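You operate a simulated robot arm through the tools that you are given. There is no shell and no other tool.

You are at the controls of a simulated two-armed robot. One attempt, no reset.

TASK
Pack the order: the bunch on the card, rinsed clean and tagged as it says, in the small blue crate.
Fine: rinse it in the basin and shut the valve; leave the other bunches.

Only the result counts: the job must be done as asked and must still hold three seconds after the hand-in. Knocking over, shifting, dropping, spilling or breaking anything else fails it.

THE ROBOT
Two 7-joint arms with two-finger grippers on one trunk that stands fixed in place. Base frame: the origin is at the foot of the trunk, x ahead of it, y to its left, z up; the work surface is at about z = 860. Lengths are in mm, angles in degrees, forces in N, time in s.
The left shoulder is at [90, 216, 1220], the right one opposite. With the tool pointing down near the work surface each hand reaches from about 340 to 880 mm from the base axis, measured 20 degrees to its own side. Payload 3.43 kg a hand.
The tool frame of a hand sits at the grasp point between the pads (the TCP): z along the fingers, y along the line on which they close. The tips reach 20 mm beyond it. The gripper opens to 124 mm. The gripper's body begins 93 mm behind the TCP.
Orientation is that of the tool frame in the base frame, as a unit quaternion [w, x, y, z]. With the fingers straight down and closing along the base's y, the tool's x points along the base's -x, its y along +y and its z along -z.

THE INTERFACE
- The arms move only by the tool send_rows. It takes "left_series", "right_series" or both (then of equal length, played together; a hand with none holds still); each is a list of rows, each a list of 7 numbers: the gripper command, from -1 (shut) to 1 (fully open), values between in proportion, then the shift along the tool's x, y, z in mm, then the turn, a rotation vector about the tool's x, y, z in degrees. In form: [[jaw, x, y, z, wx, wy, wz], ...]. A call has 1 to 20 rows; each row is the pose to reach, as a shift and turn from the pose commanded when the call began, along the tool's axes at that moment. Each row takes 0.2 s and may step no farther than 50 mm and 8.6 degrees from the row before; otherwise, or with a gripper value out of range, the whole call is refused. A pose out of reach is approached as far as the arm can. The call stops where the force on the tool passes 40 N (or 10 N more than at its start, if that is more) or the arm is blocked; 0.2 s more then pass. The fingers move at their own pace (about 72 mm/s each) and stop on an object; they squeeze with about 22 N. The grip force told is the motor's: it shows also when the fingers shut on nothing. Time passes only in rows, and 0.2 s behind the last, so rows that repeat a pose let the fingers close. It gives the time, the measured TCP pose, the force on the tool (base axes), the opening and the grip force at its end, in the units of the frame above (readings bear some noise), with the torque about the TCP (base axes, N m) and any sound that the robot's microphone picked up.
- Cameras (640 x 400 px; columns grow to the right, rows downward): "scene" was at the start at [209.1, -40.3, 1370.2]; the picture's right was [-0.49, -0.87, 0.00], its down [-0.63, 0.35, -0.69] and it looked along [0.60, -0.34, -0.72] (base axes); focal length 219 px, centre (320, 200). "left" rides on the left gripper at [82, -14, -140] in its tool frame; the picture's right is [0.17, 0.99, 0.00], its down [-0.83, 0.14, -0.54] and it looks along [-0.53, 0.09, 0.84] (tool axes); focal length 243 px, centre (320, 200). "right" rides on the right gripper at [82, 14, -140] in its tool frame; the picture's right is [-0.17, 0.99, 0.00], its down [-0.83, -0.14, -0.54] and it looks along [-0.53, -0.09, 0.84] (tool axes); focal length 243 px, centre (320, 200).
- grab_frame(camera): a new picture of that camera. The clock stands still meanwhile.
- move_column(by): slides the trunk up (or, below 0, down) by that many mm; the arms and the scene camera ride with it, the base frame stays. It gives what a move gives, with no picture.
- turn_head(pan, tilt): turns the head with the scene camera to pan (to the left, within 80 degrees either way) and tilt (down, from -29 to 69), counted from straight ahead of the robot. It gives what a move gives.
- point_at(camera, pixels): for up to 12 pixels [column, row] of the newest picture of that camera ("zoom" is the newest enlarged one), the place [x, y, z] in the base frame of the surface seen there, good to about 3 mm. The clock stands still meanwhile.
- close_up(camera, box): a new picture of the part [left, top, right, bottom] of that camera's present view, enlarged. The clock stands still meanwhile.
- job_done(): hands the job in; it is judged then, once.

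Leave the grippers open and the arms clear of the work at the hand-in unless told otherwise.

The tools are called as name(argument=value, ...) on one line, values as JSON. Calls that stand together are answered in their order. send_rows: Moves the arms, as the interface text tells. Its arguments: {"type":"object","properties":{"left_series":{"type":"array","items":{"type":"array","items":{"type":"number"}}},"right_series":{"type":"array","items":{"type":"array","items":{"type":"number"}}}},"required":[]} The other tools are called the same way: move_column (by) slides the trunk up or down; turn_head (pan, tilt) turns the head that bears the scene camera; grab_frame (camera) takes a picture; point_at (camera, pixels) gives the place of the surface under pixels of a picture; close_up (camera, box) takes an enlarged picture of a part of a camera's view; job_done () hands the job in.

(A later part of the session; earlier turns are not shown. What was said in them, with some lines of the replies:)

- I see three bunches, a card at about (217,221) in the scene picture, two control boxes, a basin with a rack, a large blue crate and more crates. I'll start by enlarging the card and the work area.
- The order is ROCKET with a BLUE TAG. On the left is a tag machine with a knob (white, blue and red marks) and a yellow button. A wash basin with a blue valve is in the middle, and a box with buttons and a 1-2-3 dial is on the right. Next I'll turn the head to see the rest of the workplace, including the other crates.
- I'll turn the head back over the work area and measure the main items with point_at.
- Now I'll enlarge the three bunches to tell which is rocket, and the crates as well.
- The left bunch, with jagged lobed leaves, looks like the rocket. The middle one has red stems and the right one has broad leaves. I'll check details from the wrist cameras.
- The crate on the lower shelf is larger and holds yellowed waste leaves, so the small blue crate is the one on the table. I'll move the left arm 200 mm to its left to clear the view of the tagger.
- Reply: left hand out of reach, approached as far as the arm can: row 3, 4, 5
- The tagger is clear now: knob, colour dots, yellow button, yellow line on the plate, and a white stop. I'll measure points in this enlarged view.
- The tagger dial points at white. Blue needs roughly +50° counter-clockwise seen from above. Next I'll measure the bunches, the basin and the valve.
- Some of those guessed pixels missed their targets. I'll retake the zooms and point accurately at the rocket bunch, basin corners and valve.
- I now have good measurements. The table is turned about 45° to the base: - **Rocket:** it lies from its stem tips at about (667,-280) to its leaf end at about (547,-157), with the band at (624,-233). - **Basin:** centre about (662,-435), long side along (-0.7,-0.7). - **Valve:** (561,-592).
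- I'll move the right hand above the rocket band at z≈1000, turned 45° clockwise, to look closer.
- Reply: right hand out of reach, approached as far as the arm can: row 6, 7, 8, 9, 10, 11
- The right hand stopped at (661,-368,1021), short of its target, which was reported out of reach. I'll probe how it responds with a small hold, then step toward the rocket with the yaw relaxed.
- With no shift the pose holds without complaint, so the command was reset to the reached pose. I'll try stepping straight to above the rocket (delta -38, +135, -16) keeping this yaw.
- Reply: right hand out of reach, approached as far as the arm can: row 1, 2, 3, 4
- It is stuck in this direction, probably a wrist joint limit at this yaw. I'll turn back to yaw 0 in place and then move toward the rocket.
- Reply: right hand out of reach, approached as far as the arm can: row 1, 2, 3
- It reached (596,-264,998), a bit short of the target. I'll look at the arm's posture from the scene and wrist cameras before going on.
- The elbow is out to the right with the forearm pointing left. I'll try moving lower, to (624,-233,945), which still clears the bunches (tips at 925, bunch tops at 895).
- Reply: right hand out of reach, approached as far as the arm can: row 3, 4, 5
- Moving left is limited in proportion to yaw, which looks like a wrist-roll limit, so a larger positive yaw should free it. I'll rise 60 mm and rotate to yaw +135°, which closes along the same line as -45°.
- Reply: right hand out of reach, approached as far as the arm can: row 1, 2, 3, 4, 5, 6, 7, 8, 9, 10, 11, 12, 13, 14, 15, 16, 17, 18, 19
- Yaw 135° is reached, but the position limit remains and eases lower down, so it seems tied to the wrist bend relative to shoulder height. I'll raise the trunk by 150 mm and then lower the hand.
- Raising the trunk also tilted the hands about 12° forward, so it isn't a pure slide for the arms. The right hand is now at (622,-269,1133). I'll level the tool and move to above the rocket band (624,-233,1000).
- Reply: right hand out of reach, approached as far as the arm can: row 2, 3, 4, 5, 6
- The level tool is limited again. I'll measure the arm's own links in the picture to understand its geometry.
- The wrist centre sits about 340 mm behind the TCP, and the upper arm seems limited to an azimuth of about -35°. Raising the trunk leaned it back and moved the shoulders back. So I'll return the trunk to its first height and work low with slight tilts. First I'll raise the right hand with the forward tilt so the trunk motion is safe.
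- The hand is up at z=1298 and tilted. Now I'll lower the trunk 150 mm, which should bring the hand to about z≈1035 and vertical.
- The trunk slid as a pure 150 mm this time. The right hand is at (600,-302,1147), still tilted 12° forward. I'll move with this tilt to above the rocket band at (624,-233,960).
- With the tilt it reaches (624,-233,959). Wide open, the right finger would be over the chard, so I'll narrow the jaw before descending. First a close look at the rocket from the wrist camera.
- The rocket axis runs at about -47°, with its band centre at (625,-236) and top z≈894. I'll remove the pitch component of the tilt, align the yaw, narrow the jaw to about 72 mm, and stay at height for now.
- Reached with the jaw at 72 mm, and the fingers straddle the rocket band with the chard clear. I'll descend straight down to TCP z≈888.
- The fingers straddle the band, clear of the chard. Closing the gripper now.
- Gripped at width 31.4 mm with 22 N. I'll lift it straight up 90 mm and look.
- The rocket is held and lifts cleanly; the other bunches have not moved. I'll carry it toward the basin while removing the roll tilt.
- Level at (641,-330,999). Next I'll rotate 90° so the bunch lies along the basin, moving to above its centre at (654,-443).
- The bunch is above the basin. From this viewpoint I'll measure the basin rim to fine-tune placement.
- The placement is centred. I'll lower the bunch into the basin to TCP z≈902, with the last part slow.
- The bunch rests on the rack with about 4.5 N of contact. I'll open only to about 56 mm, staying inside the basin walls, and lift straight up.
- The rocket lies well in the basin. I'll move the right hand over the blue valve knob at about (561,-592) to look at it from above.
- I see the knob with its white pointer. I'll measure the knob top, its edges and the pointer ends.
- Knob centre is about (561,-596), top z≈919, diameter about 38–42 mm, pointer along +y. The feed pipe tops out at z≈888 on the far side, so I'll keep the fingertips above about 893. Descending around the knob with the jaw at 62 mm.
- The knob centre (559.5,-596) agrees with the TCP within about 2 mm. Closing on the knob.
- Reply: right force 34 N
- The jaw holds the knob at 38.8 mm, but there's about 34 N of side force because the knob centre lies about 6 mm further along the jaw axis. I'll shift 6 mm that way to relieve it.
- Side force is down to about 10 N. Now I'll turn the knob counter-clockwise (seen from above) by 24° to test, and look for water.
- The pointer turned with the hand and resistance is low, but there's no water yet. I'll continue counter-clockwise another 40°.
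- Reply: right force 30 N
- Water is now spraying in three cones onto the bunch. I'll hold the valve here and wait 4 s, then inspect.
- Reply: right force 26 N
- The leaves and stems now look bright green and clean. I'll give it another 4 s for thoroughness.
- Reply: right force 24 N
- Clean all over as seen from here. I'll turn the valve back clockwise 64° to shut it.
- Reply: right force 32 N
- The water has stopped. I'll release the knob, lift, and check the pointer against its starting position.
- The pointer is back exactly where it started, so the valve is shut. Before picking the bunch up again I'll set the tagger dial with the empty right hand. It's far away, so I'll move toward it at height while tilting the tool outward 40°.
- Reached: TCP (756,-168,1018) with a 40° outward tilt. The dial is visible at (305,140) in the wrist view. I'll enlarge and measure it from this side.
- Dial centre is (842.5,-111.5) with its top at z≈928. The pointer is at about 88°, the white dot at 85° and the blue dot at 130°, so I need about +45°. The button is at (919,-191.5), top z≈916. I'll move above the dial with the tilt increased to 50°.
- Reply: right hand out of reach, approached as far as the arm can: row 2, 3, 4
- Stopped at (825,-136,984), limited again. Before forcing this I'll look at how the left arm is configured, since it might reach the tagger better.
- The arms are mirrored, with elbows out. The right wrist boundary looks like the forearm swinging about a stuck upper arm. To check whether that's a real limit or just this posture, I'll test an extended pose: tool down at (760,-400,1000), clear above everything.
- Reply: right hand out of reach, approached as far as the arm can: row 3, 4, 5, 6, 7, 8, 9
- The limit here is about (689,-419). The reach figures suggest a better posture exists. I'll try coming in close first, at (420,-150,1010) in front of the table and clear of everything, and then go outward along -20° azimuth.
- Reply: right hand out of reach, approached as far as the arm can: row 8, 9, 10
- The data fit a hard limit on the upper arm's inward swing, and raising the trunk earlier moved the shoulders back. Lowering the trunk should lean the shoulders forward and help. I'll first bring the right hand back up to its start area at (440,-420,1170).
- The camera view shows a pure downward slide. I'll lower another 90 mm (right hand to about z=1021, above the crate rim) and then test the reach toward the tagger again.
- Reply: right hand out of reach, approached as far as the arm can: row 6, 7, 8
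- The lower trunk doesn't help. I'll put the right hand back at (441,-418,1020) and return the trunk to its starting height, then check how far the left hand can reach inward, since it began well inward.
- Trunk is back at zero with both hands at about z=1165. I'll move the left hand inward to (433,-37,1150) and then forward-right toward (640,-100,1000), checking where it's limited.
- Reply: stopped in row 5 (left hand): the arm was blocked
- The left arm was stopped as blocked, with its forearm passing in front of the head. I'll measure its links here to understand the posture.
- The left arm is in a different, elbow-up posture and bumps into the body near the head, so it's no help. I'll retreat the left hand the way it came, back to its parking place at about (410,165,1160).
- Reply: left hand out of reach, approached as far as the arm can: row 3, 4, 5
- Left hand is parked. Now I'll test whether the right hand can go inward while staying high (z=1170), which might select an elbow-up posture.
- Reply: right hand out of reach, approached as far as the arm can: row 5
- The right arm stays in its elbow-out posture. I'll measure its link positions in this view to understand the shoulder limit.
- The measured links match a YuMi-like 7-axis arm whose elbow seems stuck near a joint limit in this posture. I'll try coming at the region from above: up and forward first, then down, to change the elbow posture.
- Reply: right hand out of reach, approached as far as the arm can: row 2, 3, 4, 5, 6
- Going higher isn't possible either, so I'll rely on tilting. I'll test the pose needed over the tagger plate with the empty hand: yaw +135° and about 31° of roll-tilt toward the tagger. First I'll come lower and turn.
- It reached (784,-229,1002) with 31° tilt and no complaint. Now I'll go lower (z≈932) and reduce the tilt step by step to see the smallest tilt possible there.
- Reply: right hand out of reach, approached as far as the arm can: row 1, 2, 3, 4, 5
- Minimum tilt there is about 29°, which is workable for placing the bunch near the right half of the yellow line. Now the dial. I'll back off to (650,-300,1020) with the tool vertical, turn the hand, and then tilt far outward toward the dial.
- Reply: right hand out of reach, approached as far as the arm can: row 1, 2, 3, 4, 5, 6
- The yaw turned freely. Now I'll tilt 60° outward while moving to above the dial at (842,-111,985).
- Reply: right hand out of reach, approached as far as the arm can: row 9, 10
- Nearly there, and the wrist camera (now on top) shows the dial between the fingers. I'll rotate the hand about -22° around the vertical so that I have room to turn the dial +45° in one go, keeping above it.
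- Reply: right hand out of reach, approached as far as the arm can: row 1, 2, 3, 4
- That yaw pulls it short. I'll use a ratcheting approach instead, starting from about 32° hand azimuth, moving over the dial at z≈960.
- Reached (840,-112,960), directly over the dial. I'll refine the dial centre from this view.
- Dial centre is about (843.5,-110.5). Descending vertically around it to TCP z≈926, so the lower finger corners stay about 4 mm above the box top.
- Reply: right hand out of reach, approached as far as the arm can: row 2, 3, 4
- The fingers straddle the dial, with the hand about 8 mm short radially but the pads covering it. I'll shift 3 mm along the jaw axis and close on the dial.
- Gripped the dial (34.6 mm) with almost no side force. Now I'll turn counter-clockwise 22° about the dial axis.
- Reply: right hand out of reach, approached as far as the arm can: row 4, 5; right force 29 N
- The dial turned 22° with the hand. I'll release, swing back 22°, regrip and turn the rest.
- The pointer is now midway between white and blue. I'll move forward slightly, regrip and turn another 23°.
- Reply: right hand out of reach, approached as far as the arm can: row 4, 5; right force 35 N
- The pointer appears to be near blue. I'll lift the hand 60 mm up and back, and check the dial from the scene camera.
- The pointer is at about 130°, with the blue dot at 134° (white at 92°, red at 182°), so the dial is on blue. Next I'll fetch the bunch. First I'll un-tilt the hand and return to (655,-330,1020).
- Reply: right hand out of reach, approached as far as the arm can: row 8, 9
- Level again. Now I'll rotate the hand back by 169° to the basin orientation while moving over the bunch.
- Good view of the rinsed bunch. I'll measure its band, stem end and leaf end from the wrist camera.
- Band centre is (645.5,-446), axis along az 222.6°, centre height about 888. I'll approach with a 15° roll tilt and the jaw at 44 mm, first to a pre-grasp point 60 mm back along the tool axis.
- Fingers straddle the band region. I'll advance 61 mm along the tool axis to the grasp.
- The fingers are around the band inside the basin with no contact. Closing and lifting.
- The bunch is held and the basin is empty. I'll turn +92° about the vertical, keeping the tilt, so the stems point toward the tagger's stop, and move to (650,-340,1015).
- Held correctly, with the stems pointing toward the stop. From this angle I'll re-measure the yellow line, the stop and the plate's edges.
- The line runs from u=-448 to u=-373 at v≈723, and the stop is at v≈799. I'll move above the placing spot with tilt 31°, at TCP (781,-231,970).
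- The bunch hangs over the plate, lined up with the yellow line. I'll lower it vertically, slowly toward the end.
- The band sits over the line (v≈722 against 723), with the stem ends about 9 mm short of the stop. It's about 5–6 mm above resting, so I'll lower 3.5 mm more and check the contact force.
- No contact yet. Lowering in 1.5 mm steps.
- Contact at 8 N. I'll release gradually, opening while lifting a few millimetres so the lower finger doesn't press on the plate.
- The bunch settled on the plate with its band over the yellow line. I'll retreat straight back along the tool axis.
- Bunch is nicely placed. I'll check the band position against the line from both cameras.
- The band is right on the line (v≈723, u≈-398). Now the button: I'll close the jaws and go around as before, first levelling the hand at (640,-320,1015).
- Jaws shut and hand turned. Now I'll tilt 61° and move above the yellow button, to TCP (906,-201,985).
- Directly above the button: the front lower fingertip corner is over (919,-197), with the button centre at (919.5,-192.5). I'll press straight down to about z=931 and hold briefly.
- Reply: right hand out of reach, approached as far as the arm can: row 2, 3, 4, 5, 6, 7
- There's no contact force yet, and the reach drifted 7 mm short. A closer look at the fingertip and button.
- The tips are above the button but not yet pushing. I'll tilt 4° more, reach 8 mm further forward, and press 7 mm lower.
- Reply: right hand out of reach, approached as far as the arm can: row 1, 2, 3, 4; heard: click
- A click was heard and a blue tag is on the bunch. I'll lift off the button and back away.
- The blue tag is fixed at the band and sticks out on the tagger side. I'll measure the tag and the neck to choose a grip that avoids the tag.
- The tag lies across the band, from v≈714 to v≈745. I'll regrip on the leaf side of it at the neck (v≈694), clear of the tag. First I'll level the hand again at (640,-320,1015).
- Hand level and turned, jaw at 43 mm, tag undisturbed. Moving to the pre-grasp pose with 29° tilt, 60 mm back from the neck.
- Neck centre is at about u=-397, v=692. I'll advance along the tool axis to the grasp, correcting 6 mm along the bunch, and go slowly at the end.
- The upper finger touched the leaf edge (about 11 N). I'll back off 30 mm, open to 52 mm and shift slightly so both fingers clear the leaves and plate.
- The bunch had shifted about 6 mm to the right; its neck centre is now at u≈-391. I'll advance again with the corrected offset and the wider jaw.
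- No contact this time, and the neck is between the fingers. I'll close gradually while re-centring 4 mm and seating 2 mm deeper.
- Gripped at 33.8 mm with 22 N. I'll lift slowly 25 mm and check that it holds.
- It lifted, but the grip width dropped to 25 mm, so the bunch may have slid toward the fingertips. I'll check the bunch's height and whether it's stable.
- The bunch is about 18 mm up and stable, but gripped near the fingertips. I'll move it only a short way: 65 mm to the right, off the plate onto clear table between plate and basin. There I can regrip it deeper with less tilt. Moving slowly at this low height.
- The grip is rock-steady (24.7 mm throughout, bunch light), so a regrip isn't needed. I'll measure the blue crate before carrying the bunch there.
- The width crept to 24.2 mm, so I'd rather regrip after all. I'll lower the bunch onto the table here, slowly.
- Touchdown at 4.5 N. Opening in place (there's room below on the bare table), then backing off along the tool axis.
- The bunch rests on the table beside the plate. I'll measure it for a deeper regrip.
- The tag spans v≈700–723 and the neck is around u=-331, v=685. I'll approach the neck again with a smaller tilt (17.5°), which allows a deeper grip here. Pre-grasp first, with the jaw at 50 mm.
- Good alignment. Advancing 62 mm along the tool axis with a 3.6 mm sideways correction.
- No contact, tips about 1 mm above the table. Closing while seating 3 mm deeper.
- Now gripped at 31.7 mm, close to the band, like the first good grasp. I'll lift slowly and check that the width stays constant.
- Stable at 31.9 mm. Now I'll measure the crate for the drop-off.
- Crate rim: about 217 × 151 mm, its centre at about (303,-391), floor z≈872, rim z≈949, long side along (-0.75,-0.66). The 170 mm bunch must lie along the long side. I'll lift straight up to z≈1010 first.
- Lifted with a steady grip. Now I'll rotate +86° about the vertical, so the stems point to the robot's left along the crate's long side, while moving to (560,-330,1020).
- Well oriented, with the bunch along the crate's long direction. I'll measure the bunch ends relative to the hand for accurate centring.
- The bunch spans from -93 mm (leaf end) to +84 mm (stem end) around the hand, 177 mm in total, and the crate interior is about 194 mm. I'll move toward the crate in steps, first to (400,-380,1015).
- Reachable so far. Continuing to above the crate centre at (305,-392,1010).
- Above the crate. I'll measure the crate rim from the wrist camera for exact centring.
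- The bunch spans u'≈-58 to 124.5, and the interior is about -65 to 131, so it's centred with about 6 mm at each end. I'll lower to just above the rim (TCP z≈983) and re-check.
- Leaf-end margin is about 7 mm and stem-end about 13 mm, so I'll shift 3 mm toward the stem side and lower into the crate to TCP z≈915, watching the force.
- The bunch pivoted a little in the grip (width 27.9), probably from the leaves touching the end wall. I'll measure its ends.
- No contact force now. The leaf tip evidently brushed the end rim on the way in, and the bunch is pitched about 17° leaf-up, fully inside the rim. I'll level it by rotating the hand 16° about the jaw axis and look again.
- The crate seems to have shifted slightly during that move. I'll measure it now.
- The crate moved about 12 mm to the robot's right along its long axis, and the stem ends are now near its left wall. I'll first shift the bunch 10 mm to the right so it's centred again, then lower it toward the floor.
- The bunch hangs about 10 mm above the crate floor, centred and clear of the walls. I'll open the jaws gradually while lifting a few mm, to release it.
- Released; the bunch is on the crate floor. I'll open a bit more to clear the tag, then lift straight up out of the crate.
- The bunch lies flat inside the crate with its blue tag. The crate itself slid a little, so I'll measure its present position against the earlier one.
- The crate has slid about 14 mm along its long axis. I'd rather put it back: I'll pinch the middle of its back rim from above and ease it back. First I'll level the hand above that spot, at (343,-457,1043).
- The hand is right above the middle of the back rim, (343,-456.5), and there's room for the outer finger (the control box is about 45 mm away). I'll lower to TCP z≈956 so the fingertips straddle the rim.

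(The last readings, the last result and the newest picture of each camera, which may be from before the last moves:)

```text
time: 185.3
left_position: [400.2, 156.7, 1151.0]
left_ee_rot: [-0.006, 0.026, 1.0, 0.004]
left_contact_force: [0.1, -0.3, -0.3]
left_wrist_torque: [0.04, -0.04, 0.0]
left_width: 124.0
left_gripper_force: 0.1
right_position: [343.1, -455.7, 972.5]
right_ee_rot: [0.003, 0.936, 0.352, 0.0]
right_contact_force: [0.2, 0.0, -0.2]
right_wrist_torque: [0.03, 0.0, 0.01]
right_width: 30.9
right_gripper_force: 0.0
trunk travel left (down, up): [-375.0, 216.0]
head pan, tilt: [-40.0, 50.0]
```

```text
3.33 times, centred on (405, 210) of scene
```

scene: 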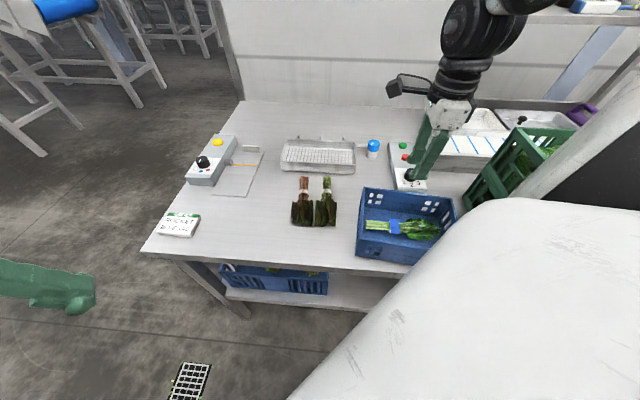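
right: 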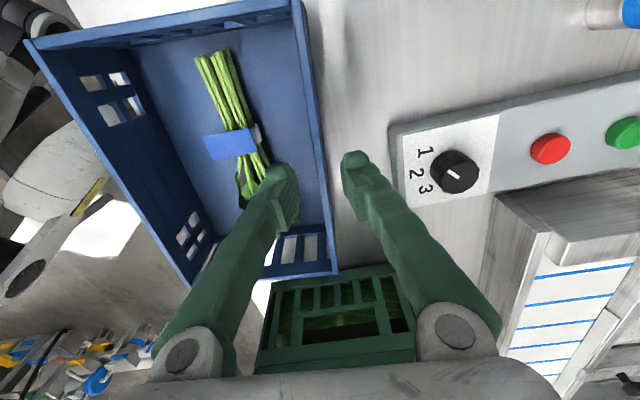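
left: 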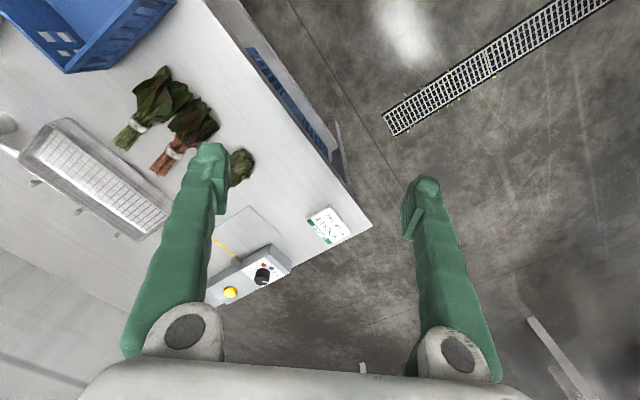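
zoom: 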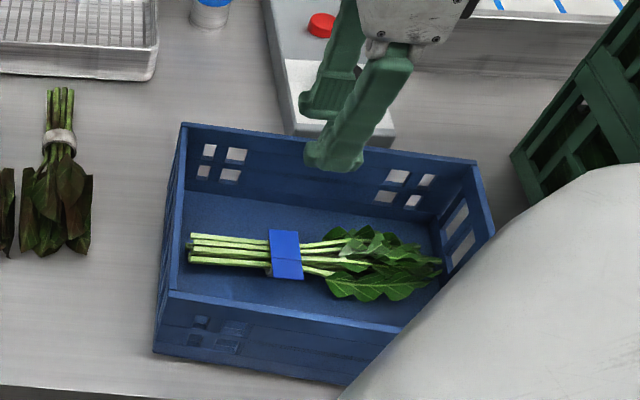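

The rim passes centrally between the fingertips. Lowering 15 mm more and closing gently.

send_rows(right_series=[[-0.5, 0, 0, 8, 0, 0, 0], [-0.5, 0, 0, 15, 0, 0, 0], [-0.6, 0, 0, 15, 0, 0, 0], [-0.75, 0, 0, 15, 0, 0, 0]])

send_rows(right_series=[[-0.85, 0, 0, 0, 0, 0, 0], [-1, 0, 0, 0, 0, 0, 0], [-1, 0, 0, 0, 0, 0, 0]])

close_up(camera="scene", box=[330, 150, 480, 270])

```text
time: 186.3
left_position: [401.4, 155.7, 1150.3]
left_ee_rot: [-0.006, 0.026, 1.0, 0.003]
left_contact_force: [0.5, -0.2, -0.1]
left_wrist_torque: [0.02, 0.02, -0.01]
left_width: 124.2
left_gripper_force: 0.0
right_position: [342.9, -456.7, 958.8]
right_ee_rot: [0.001, 0.936, 0.351, 0.001]
right_contact_force: [0.2, -0.1, -0.1]
right_wrist_torque: [0.0, -0.04, -0.02]
right_width: 15.8
right_gripper_force: 0.0
trunk travel left (down, up): [-375.0, 216.0]
head pan, tilt: [-40.0, 50.0]
```

```text
time: 187.1
left_position: [400.7, 155.9, 1150.8]
left_ee_rot: [-0.006, 0.025, 1.0, 0.003]
left_contact_force: [0.4, -0.7, -0.4]
left_wrist_torque: [0.03, 0.0, -0.03]
left_width: 124.1
left_gripper_force: 0.0
right_position: [344.7, -456.5, 959.1]
right_ee_rot: [0.001, 0.936, 0.352, 0.0]
right_contact_force: [1.2, 0.8, 1.2]
right_wrist_torque: [0.02, -0.05, -0.12]
right_width: 6.1
right_gripper_force: 22.3
trunk travel left (down, up): [-375.0, 216.0]
head pan, tilt: [-40.0, 50.0]
```

```text
3.33 times, centred on (405, 210) of scene
```

zoom: 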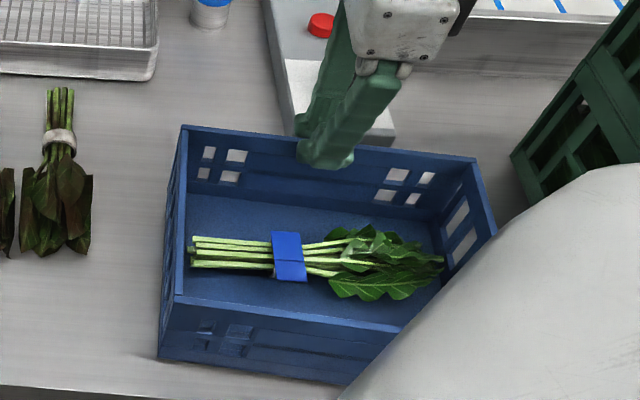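

Holding the rim (6 mm) with negligible side force. Dragging the crate back 13 mm along its long axis, slowly.

send_rows(right_series=[[-1, 2, 0, 0, 0, 0, 0], [-1, 5, 0, 0, 0, 0, 0], [-1, 8, 0, 0, 0, 0, 0], [-1, 11, 0, 0, 0, 0, 0], [-1, 13, 0, 0, 0, 0, 0], [-1, 13, 0, 0, 0, 0, 0], [-1, 13, 0, 0, 0, 0, 0]])

close_up(camera="scene", box=[330, 170, 470, 280])

point_at(camera="zoom", pixels=[[166, 64], [172, 66], [482, 96], [155, 248], [430, 283], [165, 245]])

```text
time: 188.7
left_position: [401.7, 155.1, 1150.8]
left_ee_rot: [-0.005, 0.026, 1.0, 0.003]
left_contact_force: [-0.5, 0.3, 0.8]
left_wrist_torque: [0.01, 0.01, -0.02]
left_width: 124.0
left_gripper_force: 0.1
right_position: [354.7, -447.2, 960.5]
right_ee_rot: [0.002, 0.936, 0.352, -0.001]
right_contact_force: [0.6, 0.1, 0.5]
right_wrist_torque: [-0.03, 0.02, 0.07]
right_width: 6.0
right_gripper_force: 21.7
trunk travel left (down, up): [-375.0, 216.0]
head pan, tilt: [-40.0, 50.0]
```

```text
3.64 times, centred on (400, 225) of scene
```

zoom: 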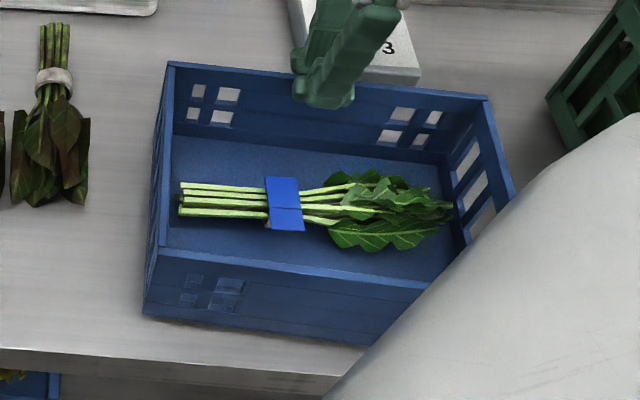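

```text
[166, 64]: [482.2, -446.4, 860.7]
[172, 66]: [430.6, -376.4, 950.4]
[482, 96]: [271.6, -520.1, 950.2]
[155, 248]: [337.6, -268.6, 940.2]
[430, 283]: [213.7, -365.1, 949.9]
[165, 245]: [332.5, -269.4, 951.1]
```

Nearly back: the corner is within about 3 mm of its original pixel. A last 2.5 mm, then I'll release the rim and lift away.

send_rows(right_series=[[-1, 1.2, 0, 0, 0, 0, 0], [-1, 2.8, 0, 0, 0, 0, 0], [-1, 2.8, 0, 0, 0, 0, 0]])

send_rows(right_series=[[-0.7, 0, 0, 0, 0, 0, 0], [-0.5, 0, 0, 0, 0, 0, 0], [-0.5, 0, 0, 0, 0, 0, 0], [-0.5, 0, 0, -20, 0, 0, 0], [-0.4, 0, 0, -60, 0, 0, 0], [-0.2, 0, 0, -100, 0, 0, 0], [0, 0, 0, -120, 0, 0, 0]])

close_up(camera="scene", box=[330, 170, 470, 280])

grab_frame(camera="scene")

```text
time: 189.5
left_position: [400.9, 156.1, 1150.4]
left_ee_rot: [-0.006, 0.026, 1.0, 0.003]
left_contact_force: [0.3, 0.2, 0.6]
left_wrist_torque: [-0.01, -0.02, 0.01]
left_width: 123.9
left_gripper_force: 0.1
right_position: [355.4, -445.9, 959.5]
right_ee_rot: [0.001, 0.936, 0.352, -0.001]
right_contact_force: [-0.3, 0.0, -0.2]
right_wrist_torque: [0.01, -0.01, 0.01]
right_width: 6.3
right_gripper_force: 22.3
trunk travel left (down, up): [-375.0, 216.0]
head pan, tilt: [-40.0, 50.0]
```

```text
time: 191.1
left_position: [401.8, 155.8, 1150.6]
left_ee_rot: [-0.006, 0.026, 1.0, 0.003]
left_contact_force: [0.4, 0.5, -0.8]
left_wrist_torque: [-0.02, 0.02, -0.01]
left_width: 124.0
left_gripper_force: 0.0
right_position: [355.3, -443.4, 1077.8]
right_ee_rot: [0.001, 0.936, 0.352, -0.001]
right_contact_force: [0.0, -0.7, 0.2]
right_wrist_torque: [-0.02, -0.01, 0.01]
right_width: 62.0
right_gripper_force: 0.0
trunk travel left (down, up): [-375.0, 216.0]
head pan, tilt: [-40.0, 50.0]
```

```text
3.64 times, centred on (400, 225) of scene
```

zoom: 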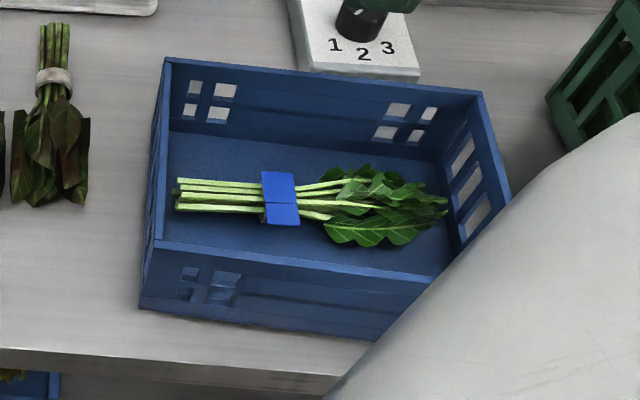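

```text
taken
```

scene: 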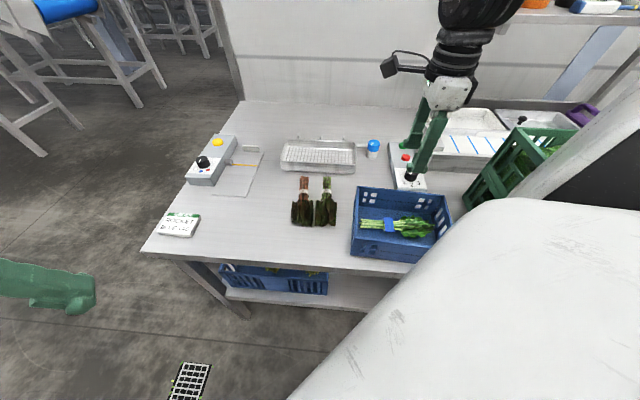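

The crate is back to within about 3 mm of its original place, with the tagged bunch lying flat inside. I'll open the gripper and withdraw the right arm up toward its starting pose, then do a final check.

send_rows(right_series=[[0.4, 10, 14, -35, 0, 0, 0], [0.8, 22, 31, -65, 0, 0, 0], [1, 34, 47, -85, 0, 0, 0], [1, 45.2, 62.2, -92, 0, 0, 0], [1, 45.2, 62.2, -92, 0, 0, 0]])

turn_head(pan=-30, tilt=50)

grab_frame(camera="scene")

close_up(camera="scene", box=[370, 180, 500, 290])

close_up(camera="scene", box=[280, 120, 440, 235])

grab_frame(camera="right")

```text
time: 192.3
left_position: [401.5, 155.5, 1150.3]
left_ee_rot: [-0.006, 0.027, 1.0, 0.003]
left_contact_force: [-0.1, 0.0, 0.8]
left_wrist_torque: [0.04, 0.01, 0.0]
left_width: 123.8
left_gripper_force: 0.1
right_position: [430.2, -462.5, 1172.8]
right_ee_rot: [0.001, 0.936, 0.351, 0.0]
right_contact_force: [-0.1, 0.0, 0.0]
right_wrist_torque: [0.0, -0.04, 0.03]
right_width: 123.9
right_gripper_force: 0.0
trunk travel left (down, up): [-375.0, 216.0]
head pan, tilt: [-40.0, 50.0]
```

```text
time: 193.0
left_position: [401.3, 156.6, 1151.4]
left_ee_rot: [-0.006, 0.026, 1.0, 0.003]
left_contact_force: [0.7, -0.6, 0.1]
left_wrist_torque: [0.0, 0.01, 0.02]
left_width: 124.1
left_gripper_force: 0.0
right_position: [429.9, -462.0, 1172.1]
right_ee_rot: [0.002, 0.936, 0.351, -0.001]
right_contact_force: [-0.5, -0.3, 0.2]
right_wrist_torque: [-0.01, 0.03, 0.03]
right_width: 123.8
right_gripper_force: 0.1
trunk travel left (down, up): [-375.0, 216.0]
head pan, tilt: [-30.0, 50.0]
```

```text
taken
```

scene: 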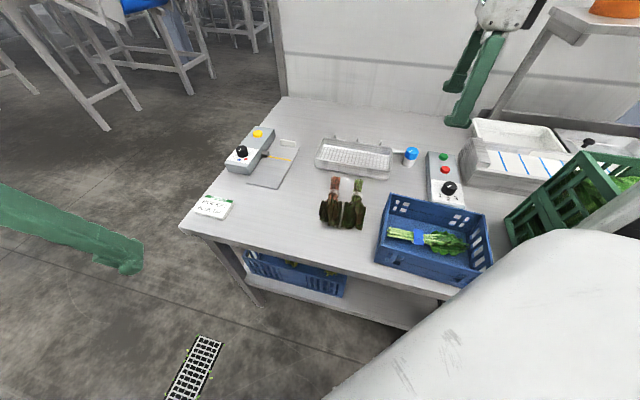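

```text
3.64 times, centred on (435, 235) of scene
```

zoom: 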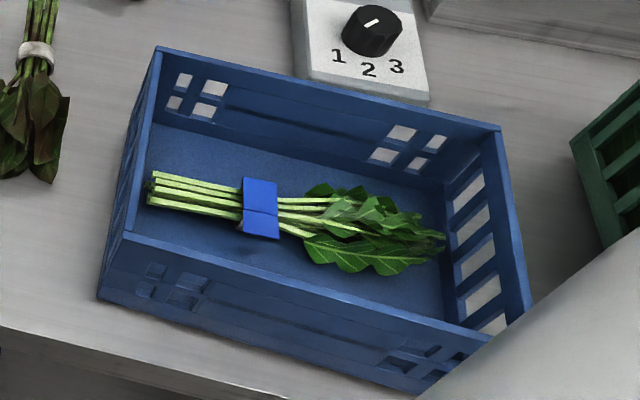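

```text
3.48 times, centred on (360, 178) of scene
```

zoom: 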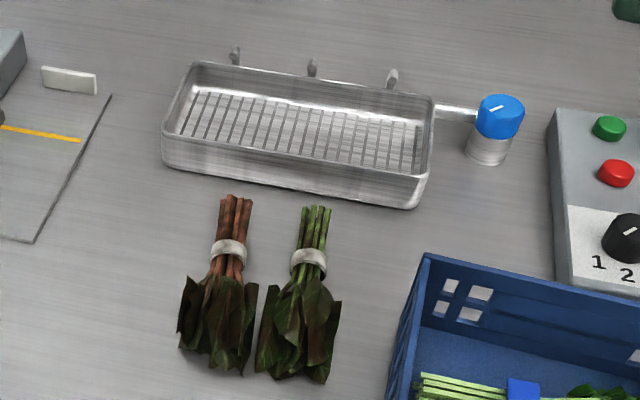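

```text
taken
```

right: 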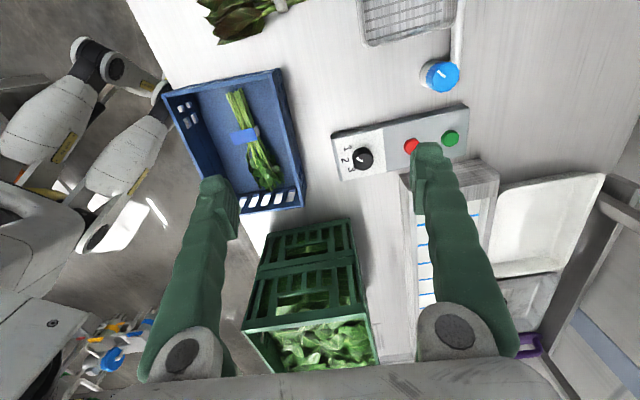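

Final check:
- **Bunch:** the clean rocket with the blue tag lies wholly inside the small blue crate.
- **Crate:** back at its original spot.
- **Valve:** shut, with no water running.
- **Other bunches:** the chard and spinach are untouched.
- **Arms:** both grippers are open and clear of the work.

Handing in.

job_done()

```text
The job is handed in.
```

I packed the order: the rocket bunch is rinsed, has its blue tag, and lies flat inside the small blue crate. I handed the job in, but no verdict came back.

- **Rinse:** I laid the bunch in the basin with the water on for about 8 seconds, until it looked bright green from above; I didn't check the underside. The valve pointer is back where it started and no water is running.
- **Tag:** I set the tagger dial from white to blue and pressed the button once. A click was heard and a blue tag appeared on the band; the dial is still on blue.
- **Table contact:** After tagging, I set the clean bunch down briefly on the bare table beside the tagger to get a firmer grip.
- **Crate:** It slid about 14 mm while I was lowering the bunch in. I pulled it back by its rim to within about 3 mm of where it was.
- **Everything else:** The other two bunches look untouched, and I knocked nothing over. Both grippers are open and the arms are clear of the work.
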